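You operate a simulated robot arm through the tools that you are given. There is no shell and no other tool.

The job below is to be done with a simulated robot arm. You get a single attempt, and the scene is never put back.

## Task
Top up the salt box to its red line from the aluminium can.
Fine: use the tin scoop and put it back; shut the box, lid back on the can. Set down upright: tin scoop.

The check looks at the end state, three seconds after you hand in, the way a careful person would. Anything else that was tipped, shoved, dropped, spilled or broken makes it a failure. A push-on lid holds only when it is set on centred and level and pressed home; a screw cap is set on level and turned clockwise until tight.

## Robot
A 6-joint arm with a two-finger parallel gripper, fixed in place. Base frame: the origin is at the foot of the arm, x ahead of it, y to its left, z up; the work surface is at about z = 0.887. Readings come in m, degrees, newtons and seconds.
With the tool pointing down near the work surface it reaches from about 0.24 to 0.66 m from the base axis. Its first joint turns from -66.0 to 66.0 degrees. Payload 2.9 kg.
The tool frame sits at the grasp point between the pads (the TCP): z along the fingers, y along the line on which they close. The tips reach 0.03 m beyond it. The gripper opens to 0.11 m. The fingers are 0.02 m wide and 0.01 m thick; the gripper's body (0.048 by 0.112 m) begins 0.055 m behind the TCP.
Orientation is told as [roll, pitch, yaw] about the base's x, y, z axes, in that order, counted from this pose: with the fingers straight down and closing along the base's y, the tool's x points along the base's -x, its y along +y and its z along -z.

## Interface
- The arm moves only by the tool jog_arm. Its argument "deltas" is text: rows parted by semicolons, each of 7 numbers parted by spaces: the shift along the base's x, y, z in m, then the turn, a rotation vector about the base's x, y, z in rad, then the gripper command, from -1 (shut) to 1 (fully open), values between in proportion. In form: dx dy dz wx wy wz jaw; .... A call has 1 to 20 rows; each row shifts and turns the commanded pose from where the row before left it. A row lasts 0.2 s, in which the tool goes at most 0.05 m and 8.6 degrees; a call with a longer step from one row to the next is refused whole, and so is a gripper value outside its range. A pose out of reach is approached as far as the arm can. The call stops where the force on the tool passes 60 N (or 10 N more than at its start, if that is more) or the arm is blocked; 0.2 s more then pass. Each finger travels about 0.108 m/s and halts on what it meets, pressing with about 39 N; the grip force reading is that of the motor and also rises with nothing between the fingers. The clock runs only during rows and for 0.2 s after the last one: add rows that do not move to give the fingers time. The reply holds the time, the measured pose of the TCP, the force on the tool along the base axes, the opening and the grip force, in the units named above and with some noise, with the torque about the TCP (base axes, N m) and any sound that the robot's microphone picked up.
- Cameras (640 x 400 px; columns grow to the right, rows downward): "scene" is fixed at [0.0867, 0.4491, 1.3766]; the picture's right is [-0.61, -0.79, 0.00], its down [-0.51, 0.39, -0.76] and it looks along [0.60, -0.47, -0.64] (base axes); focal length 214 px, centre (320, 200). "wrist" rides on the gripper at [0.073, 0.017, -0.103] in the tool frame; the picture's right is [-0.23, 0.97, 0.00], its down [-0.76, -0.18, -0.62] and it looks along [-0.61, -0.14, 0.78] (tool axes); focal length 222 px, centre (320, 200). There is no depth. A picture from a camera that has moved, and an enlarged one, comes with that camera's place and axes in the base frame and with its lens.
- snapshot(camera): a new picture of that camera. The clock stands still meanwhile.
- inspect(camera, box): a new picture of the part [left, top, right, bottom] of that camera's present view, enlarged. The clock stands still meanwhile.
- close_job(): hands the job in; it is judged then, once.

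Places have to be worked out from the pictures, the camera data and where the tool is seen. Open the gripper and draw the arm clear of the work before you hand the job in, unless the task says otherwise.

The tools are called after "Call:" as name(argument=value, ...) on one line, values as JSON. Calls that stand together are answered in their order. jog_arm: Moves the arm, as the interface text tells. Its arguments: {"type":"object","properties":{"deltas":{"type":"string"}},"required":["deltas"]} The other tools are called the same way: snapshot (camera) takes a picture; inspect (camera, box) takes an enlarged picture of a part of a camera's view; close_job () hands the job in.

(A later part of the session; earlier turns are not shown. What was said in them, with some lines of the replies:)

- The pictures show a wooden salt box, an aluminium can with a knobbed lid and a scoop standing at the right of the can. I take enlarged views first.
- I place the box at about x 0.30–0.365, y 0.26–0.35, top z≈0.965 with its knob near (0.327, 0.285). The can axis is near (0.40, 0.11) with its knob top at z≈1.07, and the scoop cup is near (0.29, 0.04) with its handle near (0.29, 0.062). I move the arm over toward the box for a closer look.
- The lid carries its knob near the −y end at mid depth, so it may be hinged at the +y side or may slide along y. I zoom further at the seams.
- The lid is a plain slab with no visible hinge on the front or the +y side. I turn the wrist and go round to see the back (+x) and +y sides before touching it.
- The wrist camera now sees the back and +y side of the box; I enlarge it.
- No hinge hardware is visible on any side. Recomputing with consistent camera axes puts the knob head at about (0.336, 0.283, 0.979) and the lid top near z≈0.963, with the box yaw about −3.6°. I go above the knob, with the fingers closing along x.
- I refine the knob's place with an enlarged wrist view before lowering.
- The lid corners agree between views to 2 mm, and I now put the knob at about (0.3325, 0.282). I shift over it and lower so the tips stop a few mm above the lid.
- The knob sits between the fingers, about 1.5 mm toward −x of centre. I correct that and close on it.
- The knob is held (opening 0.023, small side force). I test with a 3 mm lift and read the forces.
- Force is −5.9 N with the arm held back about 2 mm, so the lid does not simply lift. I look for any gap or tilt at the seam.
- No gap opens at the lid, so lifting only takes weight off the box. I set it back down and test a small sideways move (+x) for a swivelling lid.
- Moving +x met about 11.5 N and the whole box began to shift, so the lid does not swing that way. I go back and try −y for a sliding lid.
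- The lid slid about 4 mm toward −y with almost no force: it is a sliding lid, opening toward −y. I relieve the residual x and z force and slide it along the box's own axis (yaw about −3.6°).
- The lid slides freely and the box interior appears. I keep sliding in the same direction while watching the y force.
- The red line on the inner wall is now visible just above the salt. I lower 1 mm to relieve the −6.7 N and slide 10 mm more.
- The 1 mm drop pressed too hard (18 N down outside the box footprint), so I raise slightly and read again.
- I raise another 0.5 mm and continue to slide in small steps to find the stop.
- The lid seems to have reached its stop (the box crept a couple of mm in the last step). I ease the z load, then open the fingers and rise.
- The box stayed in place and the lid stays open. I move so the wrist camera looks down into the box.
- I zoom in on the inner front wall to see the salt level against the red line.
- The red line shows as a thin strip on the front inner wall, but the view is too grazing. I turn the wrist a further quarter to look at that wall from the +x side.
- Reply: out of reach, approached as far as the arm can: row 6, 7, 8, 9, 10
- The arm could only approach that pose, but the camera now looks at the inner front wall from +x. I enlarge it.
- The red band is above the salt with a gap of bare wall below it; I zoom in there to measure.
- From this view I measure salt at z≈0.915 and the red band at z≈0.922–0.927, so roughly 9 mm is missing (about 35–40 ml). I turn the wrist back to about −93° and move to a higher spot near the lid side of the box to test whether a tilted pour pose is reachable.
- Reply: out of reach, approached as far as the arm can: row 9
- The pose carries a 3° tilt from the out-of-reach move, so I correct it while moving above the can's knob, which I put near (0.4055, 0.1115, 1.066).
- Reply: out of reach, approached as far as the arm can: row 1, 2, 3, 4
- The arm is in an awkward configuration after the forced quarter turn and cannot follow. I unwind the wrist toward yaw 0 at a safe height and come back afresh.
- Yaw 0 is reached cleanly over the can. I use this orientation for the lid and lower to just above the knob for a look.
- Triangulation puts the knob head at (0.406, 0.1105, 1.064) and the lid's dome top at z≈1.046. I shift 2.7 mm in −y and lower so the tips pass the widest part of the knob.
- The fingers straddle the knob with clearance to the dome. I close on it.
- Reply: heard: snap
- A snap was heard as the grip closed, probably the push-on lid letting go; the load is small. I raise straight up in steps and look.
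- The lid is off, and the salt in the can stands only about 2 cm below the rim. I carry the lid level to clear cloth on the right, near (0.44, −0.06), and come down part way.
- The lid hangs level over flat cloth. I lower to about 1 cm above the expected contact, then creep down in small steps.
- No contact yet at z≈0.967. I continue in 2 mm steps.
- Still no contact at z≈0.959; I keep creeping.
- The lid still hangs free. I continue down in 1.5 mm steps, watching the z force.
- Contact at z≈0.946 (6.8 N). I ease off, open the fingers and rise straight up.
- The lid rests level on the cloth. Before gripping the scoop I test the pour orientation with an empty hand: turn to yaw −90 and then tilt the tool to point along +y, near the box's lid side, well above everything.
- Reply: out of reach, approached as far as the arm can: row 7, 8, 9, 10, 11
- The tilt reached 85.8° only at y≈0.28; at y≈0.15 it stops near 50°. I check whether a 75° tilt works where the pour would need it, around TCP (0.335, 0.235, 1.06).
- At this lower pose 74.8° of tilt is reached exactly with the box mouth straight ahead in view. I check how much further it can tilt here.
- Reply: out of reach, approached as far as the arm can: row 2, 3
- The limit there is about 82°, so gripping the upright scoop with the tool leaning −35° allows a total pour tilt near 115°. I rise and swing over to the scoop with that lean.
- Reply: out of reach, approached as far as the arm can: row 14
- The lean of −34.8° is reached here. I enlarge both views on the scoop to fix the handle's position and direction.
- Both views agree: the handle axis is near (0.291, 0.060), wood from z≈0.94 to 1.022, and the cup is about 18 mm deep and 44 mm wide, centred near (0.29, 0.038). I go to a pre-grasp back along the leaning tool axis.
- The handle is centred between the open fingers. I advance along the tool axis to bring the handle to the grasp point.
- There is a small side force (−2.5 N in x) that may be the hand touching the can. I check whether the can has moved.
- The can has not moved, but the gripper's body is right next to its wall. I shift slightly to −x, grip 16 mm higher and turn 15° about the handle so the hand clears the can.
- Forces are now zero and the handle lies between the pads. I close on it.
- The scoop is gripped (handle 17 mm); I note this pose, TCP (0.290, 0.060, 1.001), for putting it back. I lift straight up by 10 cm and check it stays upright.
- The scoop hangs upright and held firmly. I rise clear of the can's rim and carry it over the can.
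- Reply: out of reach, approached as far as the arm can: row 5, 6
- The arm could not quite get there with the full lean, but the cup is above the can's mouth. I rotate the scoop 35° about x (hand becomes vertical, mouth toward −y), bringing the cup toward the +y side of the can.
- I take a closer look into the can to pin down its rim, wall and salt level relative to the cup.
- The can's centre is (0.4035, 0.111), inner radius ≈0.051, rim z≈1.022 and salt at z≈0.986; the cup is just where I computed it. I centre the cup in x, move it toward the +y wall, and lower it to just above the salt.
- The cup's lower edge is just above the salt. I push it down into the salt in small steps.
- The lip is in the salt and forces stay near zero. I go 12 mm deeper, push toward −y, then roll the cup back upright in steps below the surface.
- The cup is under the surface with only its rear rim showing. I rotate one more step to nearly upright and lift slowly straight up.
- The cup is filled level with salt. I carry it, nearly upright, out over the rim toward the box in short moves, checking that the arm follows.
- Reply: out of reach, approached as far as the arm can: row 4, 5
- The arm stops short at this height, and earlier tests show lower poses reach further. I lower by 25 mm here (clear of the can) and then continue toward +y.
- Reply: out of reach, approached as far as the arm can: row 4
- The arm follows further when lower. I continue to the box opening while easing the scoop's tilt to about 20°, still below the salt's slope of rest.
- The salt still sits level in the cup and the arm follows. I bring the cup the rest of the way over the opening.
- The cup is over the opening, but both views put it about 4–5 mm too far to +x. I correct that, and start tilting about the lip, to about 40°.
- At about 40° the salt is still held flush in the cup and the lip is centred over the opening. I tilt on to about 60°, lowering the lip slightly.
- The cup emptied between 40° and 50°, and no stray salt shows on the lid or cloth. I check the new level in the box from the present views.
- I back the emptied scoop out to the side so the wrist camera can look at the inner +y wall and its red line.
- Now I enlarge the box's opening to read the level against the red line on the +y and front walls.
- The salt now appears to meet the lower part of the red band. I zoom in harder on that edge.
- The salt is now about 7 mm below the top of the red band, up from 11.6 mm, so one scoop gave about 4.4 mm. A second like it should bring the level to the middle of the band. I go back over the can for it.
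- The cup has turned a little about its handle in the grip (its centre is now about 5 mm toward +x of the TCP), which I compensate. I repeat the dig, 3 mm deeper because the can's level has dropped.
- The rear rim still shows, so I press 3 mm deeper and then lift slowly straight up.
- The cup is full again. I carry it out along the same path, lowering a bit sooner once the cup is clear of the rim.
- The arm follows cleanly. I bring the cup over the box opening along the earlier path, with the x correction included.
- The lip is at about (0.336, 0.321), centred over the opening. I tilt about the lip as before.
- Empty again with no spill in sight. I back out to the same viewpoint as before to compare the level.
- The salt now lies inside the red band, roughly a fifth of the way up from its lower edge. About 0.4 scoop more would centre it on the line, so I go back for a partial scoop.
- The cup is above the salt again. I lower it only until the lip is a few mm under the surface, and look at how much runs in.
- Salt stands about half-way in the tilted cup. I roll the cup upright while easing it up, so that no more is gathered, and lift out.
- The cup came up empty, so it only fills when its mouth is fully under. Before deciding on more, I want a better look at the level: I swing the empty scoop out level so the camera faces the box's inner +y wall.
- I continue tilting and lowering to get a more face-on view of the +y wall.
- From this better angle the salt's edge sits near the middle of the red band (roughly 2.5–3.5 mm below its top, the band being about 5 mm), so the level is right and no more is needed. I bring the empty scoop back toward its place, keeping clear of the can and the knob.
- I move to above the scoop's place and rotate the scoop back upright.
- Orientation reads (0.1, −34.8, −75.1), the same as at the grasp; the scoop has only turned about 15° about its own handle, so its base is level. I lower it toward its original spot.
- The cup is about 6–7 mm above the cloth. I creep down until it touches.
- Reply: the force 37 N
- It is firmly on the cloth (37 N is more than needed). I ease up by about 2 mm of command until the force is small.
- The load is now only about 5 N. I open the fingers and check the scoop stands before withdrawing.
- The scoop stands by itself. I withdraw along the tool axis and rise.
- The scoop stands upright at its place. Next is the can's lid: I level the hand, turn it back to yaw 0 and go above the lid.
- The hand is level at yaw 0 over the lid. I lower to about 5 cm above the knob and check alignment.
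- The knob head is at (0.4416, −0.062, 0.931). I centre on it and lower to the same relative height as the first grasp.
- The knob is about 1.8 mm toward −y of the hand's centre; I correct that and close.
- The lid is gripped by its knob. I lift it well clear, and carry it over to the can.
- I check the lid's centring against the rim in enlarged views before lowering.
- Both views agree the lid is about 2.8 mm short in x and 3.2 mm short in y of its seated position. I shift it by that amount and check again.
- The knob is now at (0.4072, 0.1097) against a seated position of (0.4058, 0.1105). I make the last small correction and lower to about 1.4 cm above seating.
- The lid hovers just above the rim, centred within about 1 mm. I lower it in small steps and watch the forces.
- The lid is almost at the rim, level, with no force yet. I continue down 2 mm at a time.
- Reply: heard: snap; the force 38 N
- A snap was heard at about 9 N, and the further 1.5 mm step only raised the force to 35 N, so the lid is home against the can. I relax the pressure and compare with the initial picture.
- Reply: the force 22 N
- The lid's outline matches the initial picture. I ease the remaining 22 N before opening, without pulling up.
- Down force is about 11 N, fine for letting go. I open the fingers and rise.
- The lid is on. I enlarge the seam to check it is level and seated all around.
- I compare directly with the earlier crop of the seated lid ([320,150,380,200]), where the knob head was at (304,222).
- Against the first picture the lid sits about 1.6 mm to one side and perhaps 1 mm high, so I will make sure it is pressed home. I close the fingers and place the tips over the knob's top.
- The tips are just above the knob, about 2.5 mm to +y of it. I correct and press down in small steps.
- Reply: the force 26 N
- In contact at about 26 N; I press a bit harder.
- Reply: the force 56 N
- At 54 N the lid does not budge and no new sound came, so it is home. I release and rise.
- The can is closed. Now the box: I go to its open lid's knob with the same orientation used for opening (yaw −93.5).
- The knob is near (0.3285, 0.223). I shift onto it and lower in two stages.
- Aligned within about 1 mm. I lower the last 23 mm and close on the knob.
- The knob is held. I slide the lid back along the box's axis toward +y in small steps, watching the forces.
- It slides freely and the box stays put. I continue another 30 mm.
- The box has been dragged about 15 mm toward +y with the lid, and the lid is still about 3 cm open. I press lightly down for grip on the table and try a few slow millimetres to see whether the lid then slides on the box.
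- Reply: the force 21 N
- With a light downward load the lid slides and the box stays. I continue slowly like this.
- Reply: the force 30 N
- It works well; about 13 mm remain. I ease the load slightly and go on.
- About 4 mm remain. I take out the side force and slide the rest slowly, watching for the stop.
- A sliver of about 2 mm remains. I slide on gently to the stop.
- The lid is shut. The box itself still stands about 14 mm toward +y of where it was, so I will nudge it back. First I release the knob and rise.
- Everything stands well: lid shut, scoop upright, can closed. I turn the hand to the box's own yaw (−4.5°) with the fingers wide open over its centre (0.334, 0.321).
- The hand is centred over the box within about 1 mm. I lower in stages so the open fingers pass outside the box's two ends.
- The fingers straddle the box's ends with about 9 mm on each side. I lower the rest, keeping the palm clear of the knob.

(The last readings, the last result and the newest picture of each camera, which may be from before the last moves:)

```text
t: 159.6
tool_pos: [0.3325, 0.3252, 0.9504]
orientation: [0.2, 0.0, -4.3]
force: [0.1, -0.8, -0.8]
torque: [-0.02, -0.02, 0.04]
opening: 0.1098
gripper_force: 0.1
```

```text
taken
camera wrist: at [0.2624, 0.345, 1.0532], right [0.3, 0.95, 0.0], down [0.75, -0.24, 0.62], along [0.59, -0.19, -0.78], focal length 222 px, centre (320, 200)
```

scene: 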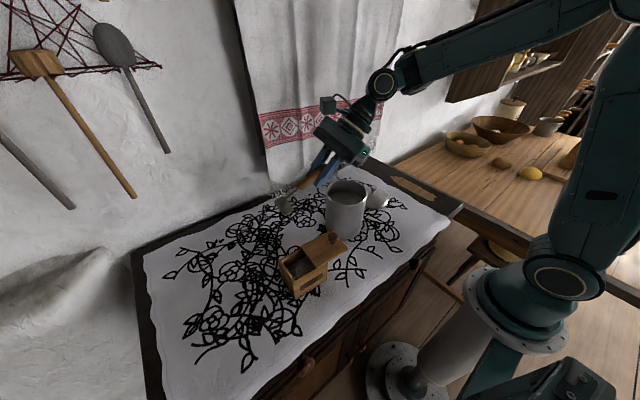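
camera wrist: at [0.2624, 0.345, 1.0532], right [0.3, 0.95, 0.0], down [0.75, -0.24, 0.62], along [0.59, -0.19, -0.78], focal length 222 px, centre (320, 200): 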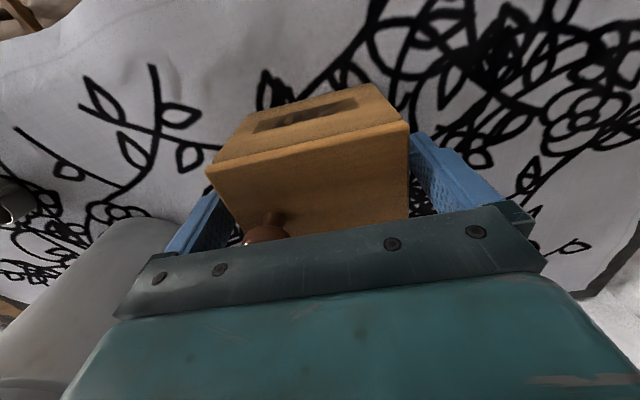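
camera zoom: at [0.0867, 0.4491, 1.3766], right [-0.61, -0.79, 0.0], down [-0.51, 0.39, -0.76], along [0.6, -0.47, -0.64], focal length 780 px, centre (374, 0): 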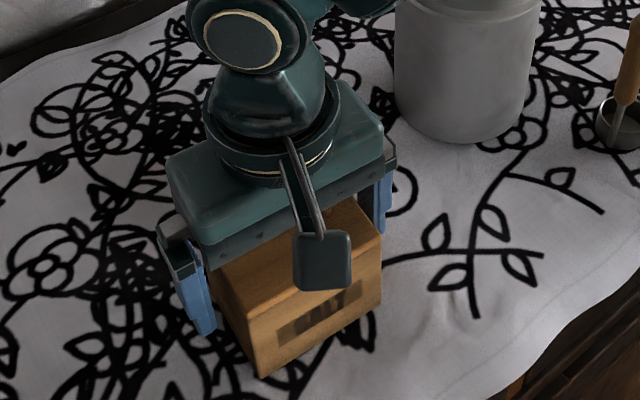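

The fingers bracket the box. I narrow them to about 95 mm and push slowly toward −y, so the +y finger slides the box back.

Call:
jog_arm(deltas="0 0 0 0 0 0 0.73; 0 0 0 0 0 0 0.72; 0 0 0 0 0 0 0.72; 0 -0.002 0 0 0 0 0.72; 0 -0.002 0 0 0 0 0.72; 0 -0.002 0 0 0 0 0.72; 0 -0.002 0 0 0 0 0.72; 0 -0.002 0 0 0 0 0.72; 0 0 0 0 0 0 0.72")

Call:
inspect(camera="scene", box=[260, 200, 350, 310])

Call:
snapshot(camera="wrist")

```text
t: 161.6
tool_pos: [0.3317, 0.3137, 0.9506]
orientation: [0.1, 0.0, -4.4]
force: [-0.1, 3.6, 0.9]
torque: [0.01, 0.02, 0.02]
opening: 0.0968
gripper_force: 1.6
```

```text
3.64 times, centred on (305, 255) of scene
camera zoom: at [0.0867, 0.4492, 1.3766], right [-0.61, -0.79, 0.0], down [-0.51, 0.39, -0.76], along [0.6, -0.47, -0.64], focal length 780 px, centre (374, 0)
```

zoom: 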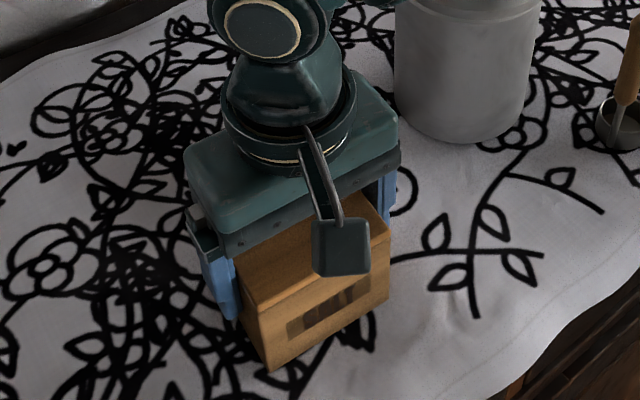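

```text
taken
camera wrist: at [0.2623, 0.3346, 1.0536], right [0.3, 0.95, 0.0], down [0.75, -0.24, 0.62], along [0.59, -0.19, -0.78], focal length 222 px, centre (320, 200)
```

wrist: 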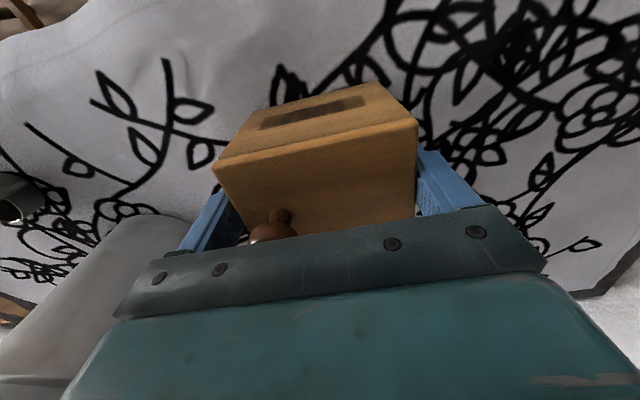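

It moves smoothly with about 3.6 N. Roughly 7 mm remain; I continue.

Call:
jog_arm(deltas="0 -0.0018 0 0 0 0 0.72; 0 -0.0018 0 0 0 0 0.72; 0 -0.0018 0 0 0 0 0.72; 0 -0.0016 0 0 0 0 0.72; 0 0 0 0 0 0 0.72")

Call:
inspect(camera="scene", box=[260, 200, 350, 310])

Call:
snapshot(camera="wrist")

```text
t: 162.8
tool_pos: [0.3332, 0.3059, 0.9505]
orientation: [0.1, -0.1, -4.4]
force: [0.8, 4.3, 0.8]
torque: [-0.02, -0.04, 0.01]
opening: 0.0965
gripper_force: 1.9
```

```text
3.64 times, centred on (305, 255) of scene
camera zoom: at [0.0867, 0.4492, 1.3766], right [-0.61, -0.79, 0.0], down [-0.51, 0.39, -0.76], along [0.6, -0.47, -0.64], focal length 780 px, centre (374, 0)
```

zoom: 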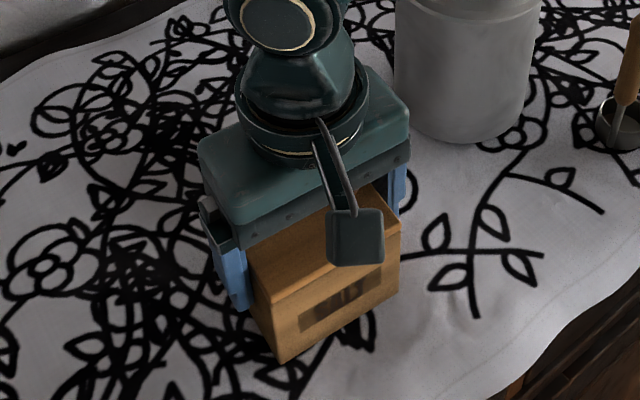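

```text
taken
camera wrist: at [0.2627, 0.3264, 1.0531], right [0.3, 0.95, 0.0], down [0.75, -0.24, 0.62], along [0.59, -0.19, -0.78], focal length 222 px, centre (320, 200)
```

wrist: 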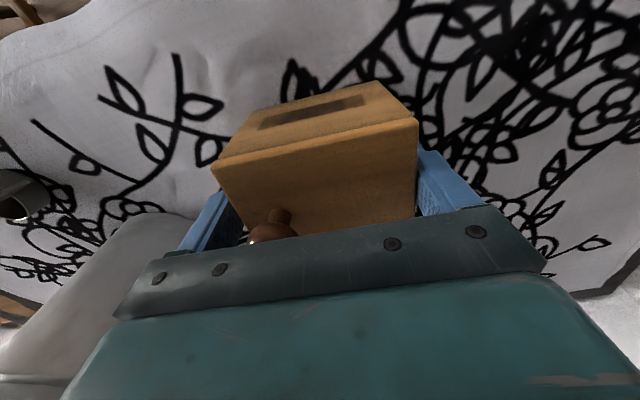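

The box's corner is back within about 1.5 mm of its original place. I back the finger off, open wide and rise to inspect the lid.

Call:
jog_arm(deltas="0 0.003 0 0 0 0 0.85; 0 0 0 0 0 0 1; 0 0 0 0 0 0 1; 0 0 0.03 0 0 0 1; 0 0 0.04 0 0 0 1; 0 0 0.05 0 0 0 1; 0 0 0.04 0 0 0 1; 0 0 0 0 0 0 1")

Call:
snapshot(camera="wrist")

Call:
inspect(camera="scene", box=[270, 220, 340, 305])

Call:
inspect(camera="wrist", box=[250, 40, 390, 150])

```text
t: 164.6
tool_pos: [0.3319, 0.3092, 1.1067]
orientation: [0.1, 0.0, -4.4]
force: [0.1, 0.2, 0.3]
torque: [0.03, -0.03, 0.0]
opening: 0.1098
gripper_force: 0.1
```

```text
taken
camera wrist: at [0.2625, 0.3285, 1.2111], right [0.3, 0.95, 0.0], down [0.75, -0.24, 0.62], along [0.59, -0.19, -0.78], focal length 222 px, centre (320, 200)
```

wrist: 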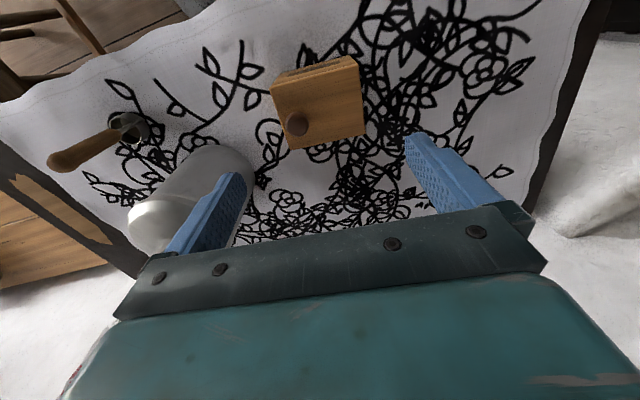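

```text
4.71 times, centred on (305, 262) of scene
camera zoom: at [0.0867, 0.4491, 1.3766], right [-0.61, -0.79, 0.0], down [-0.51, 0.39, -0.76], along [0.6, -0.47, -0.64], focal length 1009 px, centre (391, -94)
```

zoom: 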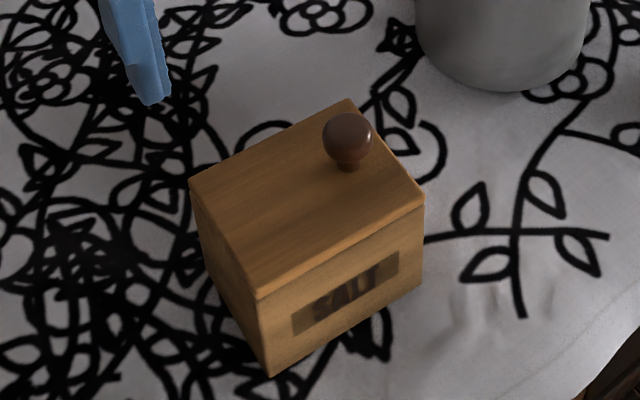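

```text
3.64 times, centred on (320, 95) of wrist
camera zoom: at [0.2625, 0.3285, 1.2111], right [0.3, 0.95, 0.0], down [0.75, -0.24, 0.62], along [0.59, -0.19, -0.78], focal length 808 px, centre (320, 582)
```

zoom: 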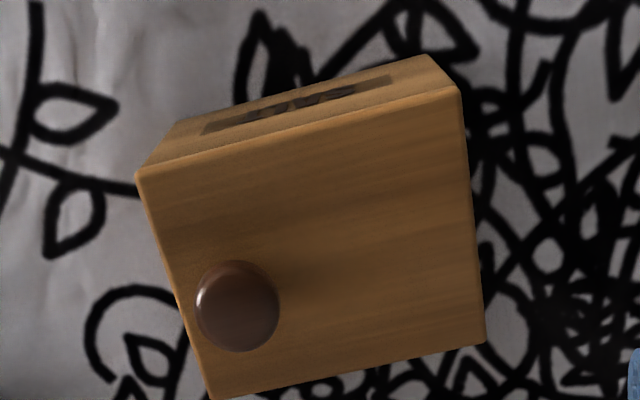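

The box is back at its original place, and the lid looks shut. I compare the same close-ups as at the start.

Call:
inspect(camera="scene", box=[276, 238, 330, 272])

Call:
inspect(camera="scene", box=[276, 265, 330, 299])

Call:
inspect(camera="scene", box=[260, 160, 420, 310])

```text
11.76 times, centred on (303, 255) of scene
camera zoom: at [0.0867, 0.4491, 1.3766], right [-0.61, -0.79, 0.0], down [-0.51, 0.39, -0.76], along [0.6, -0.47, -0.64], focal length 2523 px, centre (520, -447)
```

zoom: 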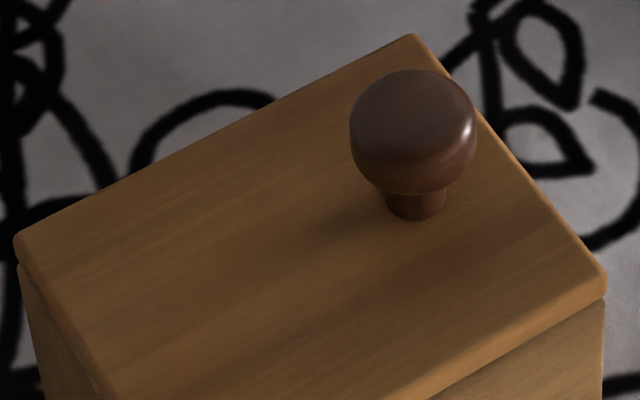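

```text
11.76 times, centred on (303, 282) of scene
camera zoom: at [0.0867, 0.4491, 1.3766], right [-0.61, -0.79, 0.0], down [-0.51, 0.39, -0.76], along [0.6, -0.47, -0.64], focal length 2523 px, centre (520, -765)
```

zoom: 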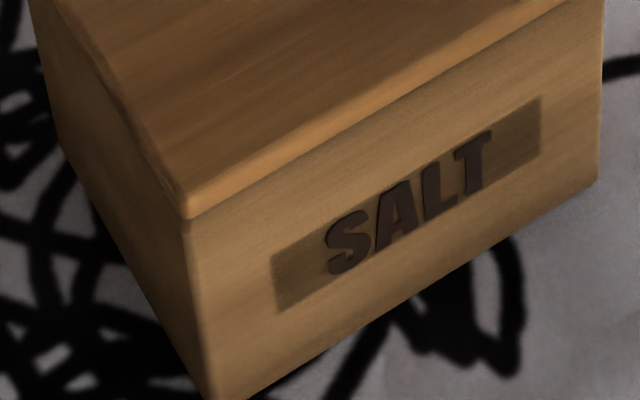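

```text
2.67 times, centred on (340, 235) of scene
camera zoom: at [0.0867, 0.4491, 1.3766], right [-0.61, -0.79, 0.0], down [-0.51, 0.39, -0.76], along [0.6, -0.47, -0.64], focal length 572 px, centre (267, 107)
```

zoom: 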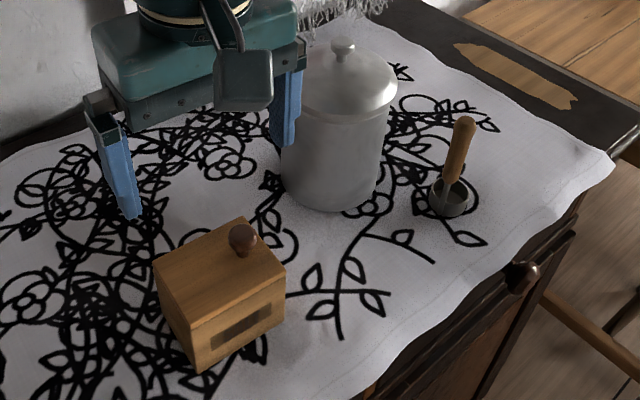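

The close-ups match the start to within about a millimetre. I take one more look at the can's lid seam from the wrist camera.

Call:
inspect(camera="wrist", box=[115, 135, 265, 265])

Call:
inspect(camera="scene", box=[370, 195, 410, 250])

```text
3.08 times, centred on (190, 200) of wrist
camera zoom: at [0.2625, 0.3285, 1.2111], right [0.3, 0.95, 0.0], down [0.75, -0.24, 0.62], along [0.59, -0.19, -0.78], focal length 684 px, centre (720, 200)
```

zoom: 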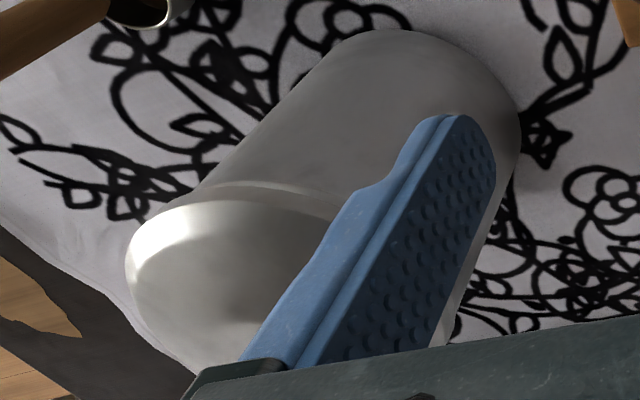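

```text
7.27 times, centred on (390, 222) of scene
camera zoom: at [0.0867, 0.4491, 1.3766], right [-0.61, -0.79, 0.0], down [-0.51, 0.39, -0.76], along [0.6, -0.47, -0.64], focal length 1560 px, centre (-189, 36)
```

zoom: 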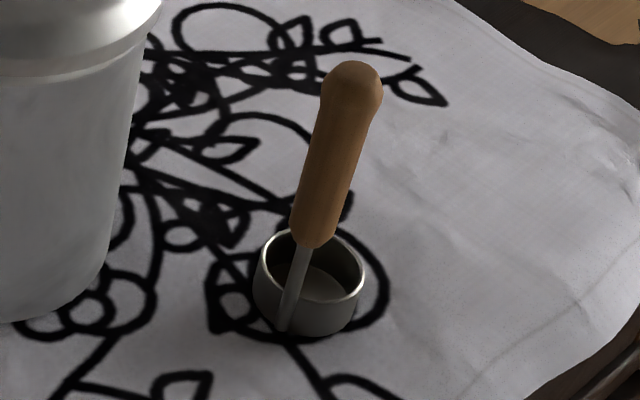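

The scoop stands upright and everything is in place. I raise the arm clear and return to about the starting pose, then take final pictures.

Call:
jog_arm(deltas="0 0 0.045 0 0 0 1; 0 0 0.045 0 0 0 1; 0 0 0.045 0 0 0 1; 0 0 0.045 0 0 0 1; 0 0 0.045 0 0 0 1; -0.002 -0.035 0.003 0 0 0.0125 1; -0.002 -0.035 0.003 0 0 0.0125 1; -0.002 -0.035 0.003 0 0 0.0125 1; -0.002 -0.035 0.003 0 0 0.0125 1; -0.002 -0.035 0.003 0 0 0.0125 1; -0.002 -0.035 0.003 0 0 0.0125 1; -0.002 -0.035 0.003 0 0 0 1; -0.002 -0.035 0 0 0 0 1; 0 0 0 0 0 0 1; 0 0 0 0 0 0 1")

Call:
snapshot(camera="scene")

Call:
snapshot(camera="wrist")

Call:
inspect(camera="scene", box=[315, 165, 415, 255])

Call:
inspect(camera="scene", box=[322, 180, 382, 220])

```text
t: 167.8
tool_pos: [0.3153, 0.027, 1.3551]
orientation: [0.1, 0.0, -0.1]
force: [-0.4, 0.1, 0.6]
torque: [0.03, -0.01, 0.02]
opening: 0.11
gripper_force: 0.1
```

```text
taken
```

scene: 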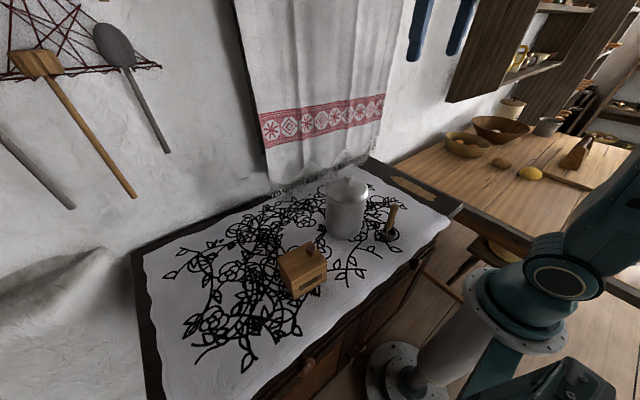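

```text
taken
camera wrist: at [0.2435, 0.042, 1.4583], right [0.23, 0.97, 0.0], down [0.76, -0.18, 0.62], along [0.61, -0.14, -0.78], focal length 222 px, centre (320, 200)
```

wrist: 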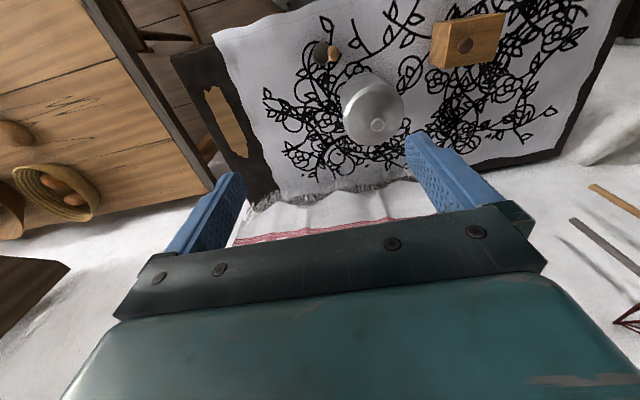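

```text
4.44 times, centred on (365, 210) of scene
camera zoom: at [0.0867, 0.4491, 1.3766], right [-0.61, -0.79, 0.0], down [-0.51, 0.39, -0.76], along [0.6, -0.47, -0.64], focal length 953 px, centre (120, 156)
```

zoom: 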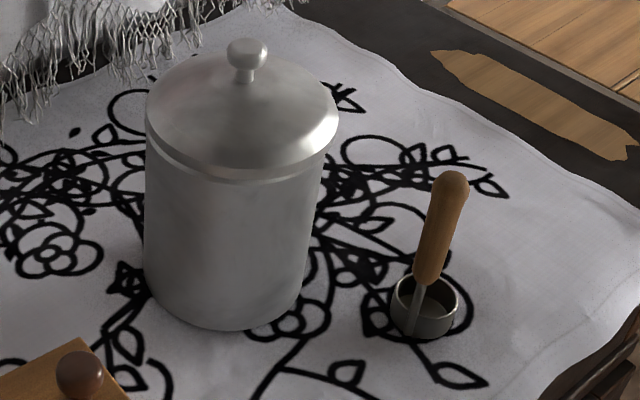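

```text
10.00 times, centred on (352, 200) of scene
camera zoom: at [0.0867, 0.4491, 1.3766], right [-0.61, -0.79, 0.0], down [-0.51, 0.39, -0.76], along [0.6, -0.47, -0.64], focal length 2145 px, centre (0, 200)
```

zoom: 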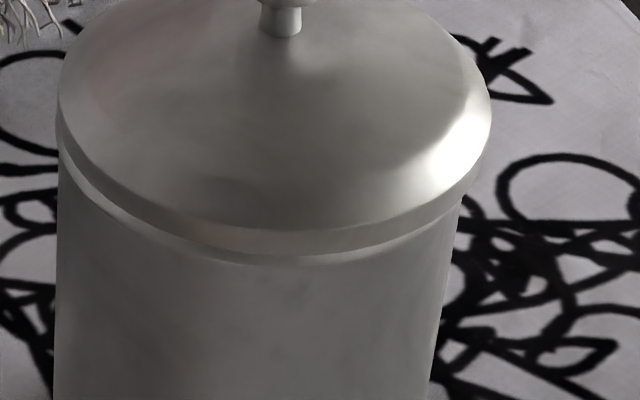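

Everything is in place. Before handing in I look closely at the cloth between can, box and scoop for any stray salt.

Call:
inspect(camera="scene", box=[310, 220, 370, 260])

Call:
inspect(camera="wrist", box=[300, 0, 520, 150])

Call:
inspect(camera="scene", box=[262, 250, 322, 310])

```text
10.00 times, centred on (340, 240) of scene
camera zoom: at [0.0867, 0.4491, 1.3766], right [-0.61, -0.79, 0.0], down [-0.51, 0.39, -0.76], along [0.6, -0.47, -0.64], focal length 2145 px, centre (120, -200)
```

zoom: 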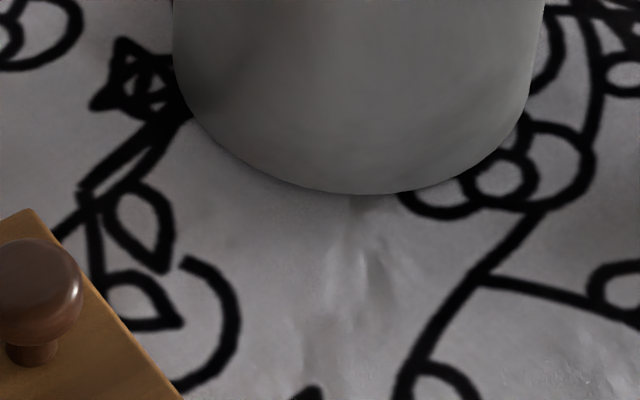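

```text
2.67 times, centred on (410, 75) of wrist
camera zoom: at [0.2435, 0.042, 1.4583], right [0.23, 0.97, 0.0], down [0.76, -0.18, 0.62], along [0.61, -0.14, -0.78], focal length 592 px, centre (80, 533)
```

zoom: 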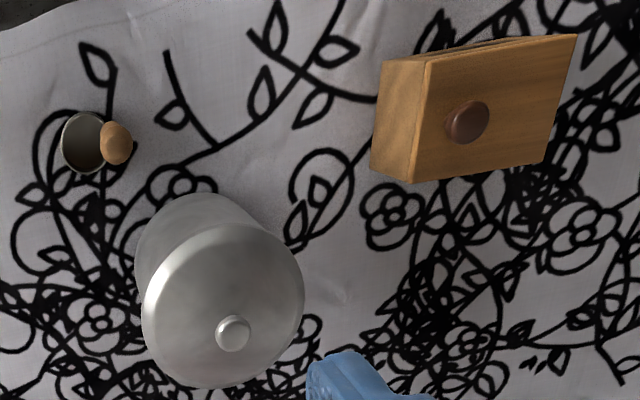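

```text
6.67 times, centred on (292, 280) of scene
camera zoom: at [0.0867, 0.4491, 1.3766], right [-0.61, -0.79, 0.0], down [-0.51, 0.39, -0.76], along [0.6, -0.47, -0.64], focal length 1430 px, centre (507, -333)
```

zoom: 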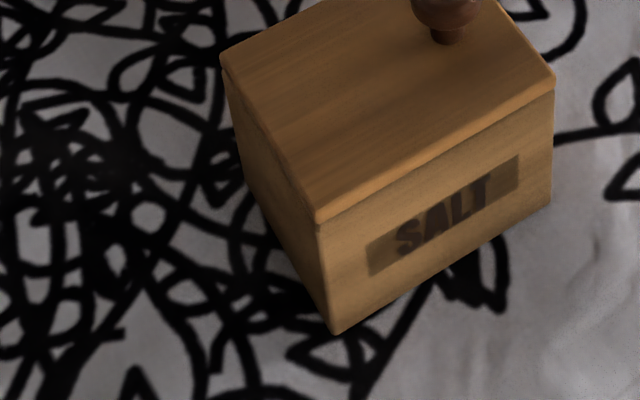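

I see no stray salt. The lid is on the can and the box is shut at its original spot. The scoop stands upright in its place, and the arm is clear with the gripper open. I hand the job in.

Call:
close_job()

```text
The job is handed in.
```

I topped up the salt box with two full scoops from the can and handed the job in. The result hasn't come back to me.

- **Salt level:** the salt now sits within the red band, at or slightly below its middle. My readings put it 2.5–4 mm below the top of a band about 5 mm wide. A third, partial scoop came up empty, and I added no more.
- **Salt box:** the lid is shut, perhaps 1 mm short of where it was at the start. While I was closing it, the box slid about 14 mm, so I pushed it back to within 1–2 mm of its original place.
- **Can:** the lid snapped on and did not move when I pressed it with about 54 N. It sits about 1.7 mm off its original centre and maybe 1 mm higher. I did not tug it to test the hold, because gripping the knob is what popped it off the first time.
- **Tin scoop:** it stands upright in its original spot, turned about 15° on its handle.
- **Everything else:** I saw no spilled salt on the cloth. The gripper is open and the arm is back near its starting pose.
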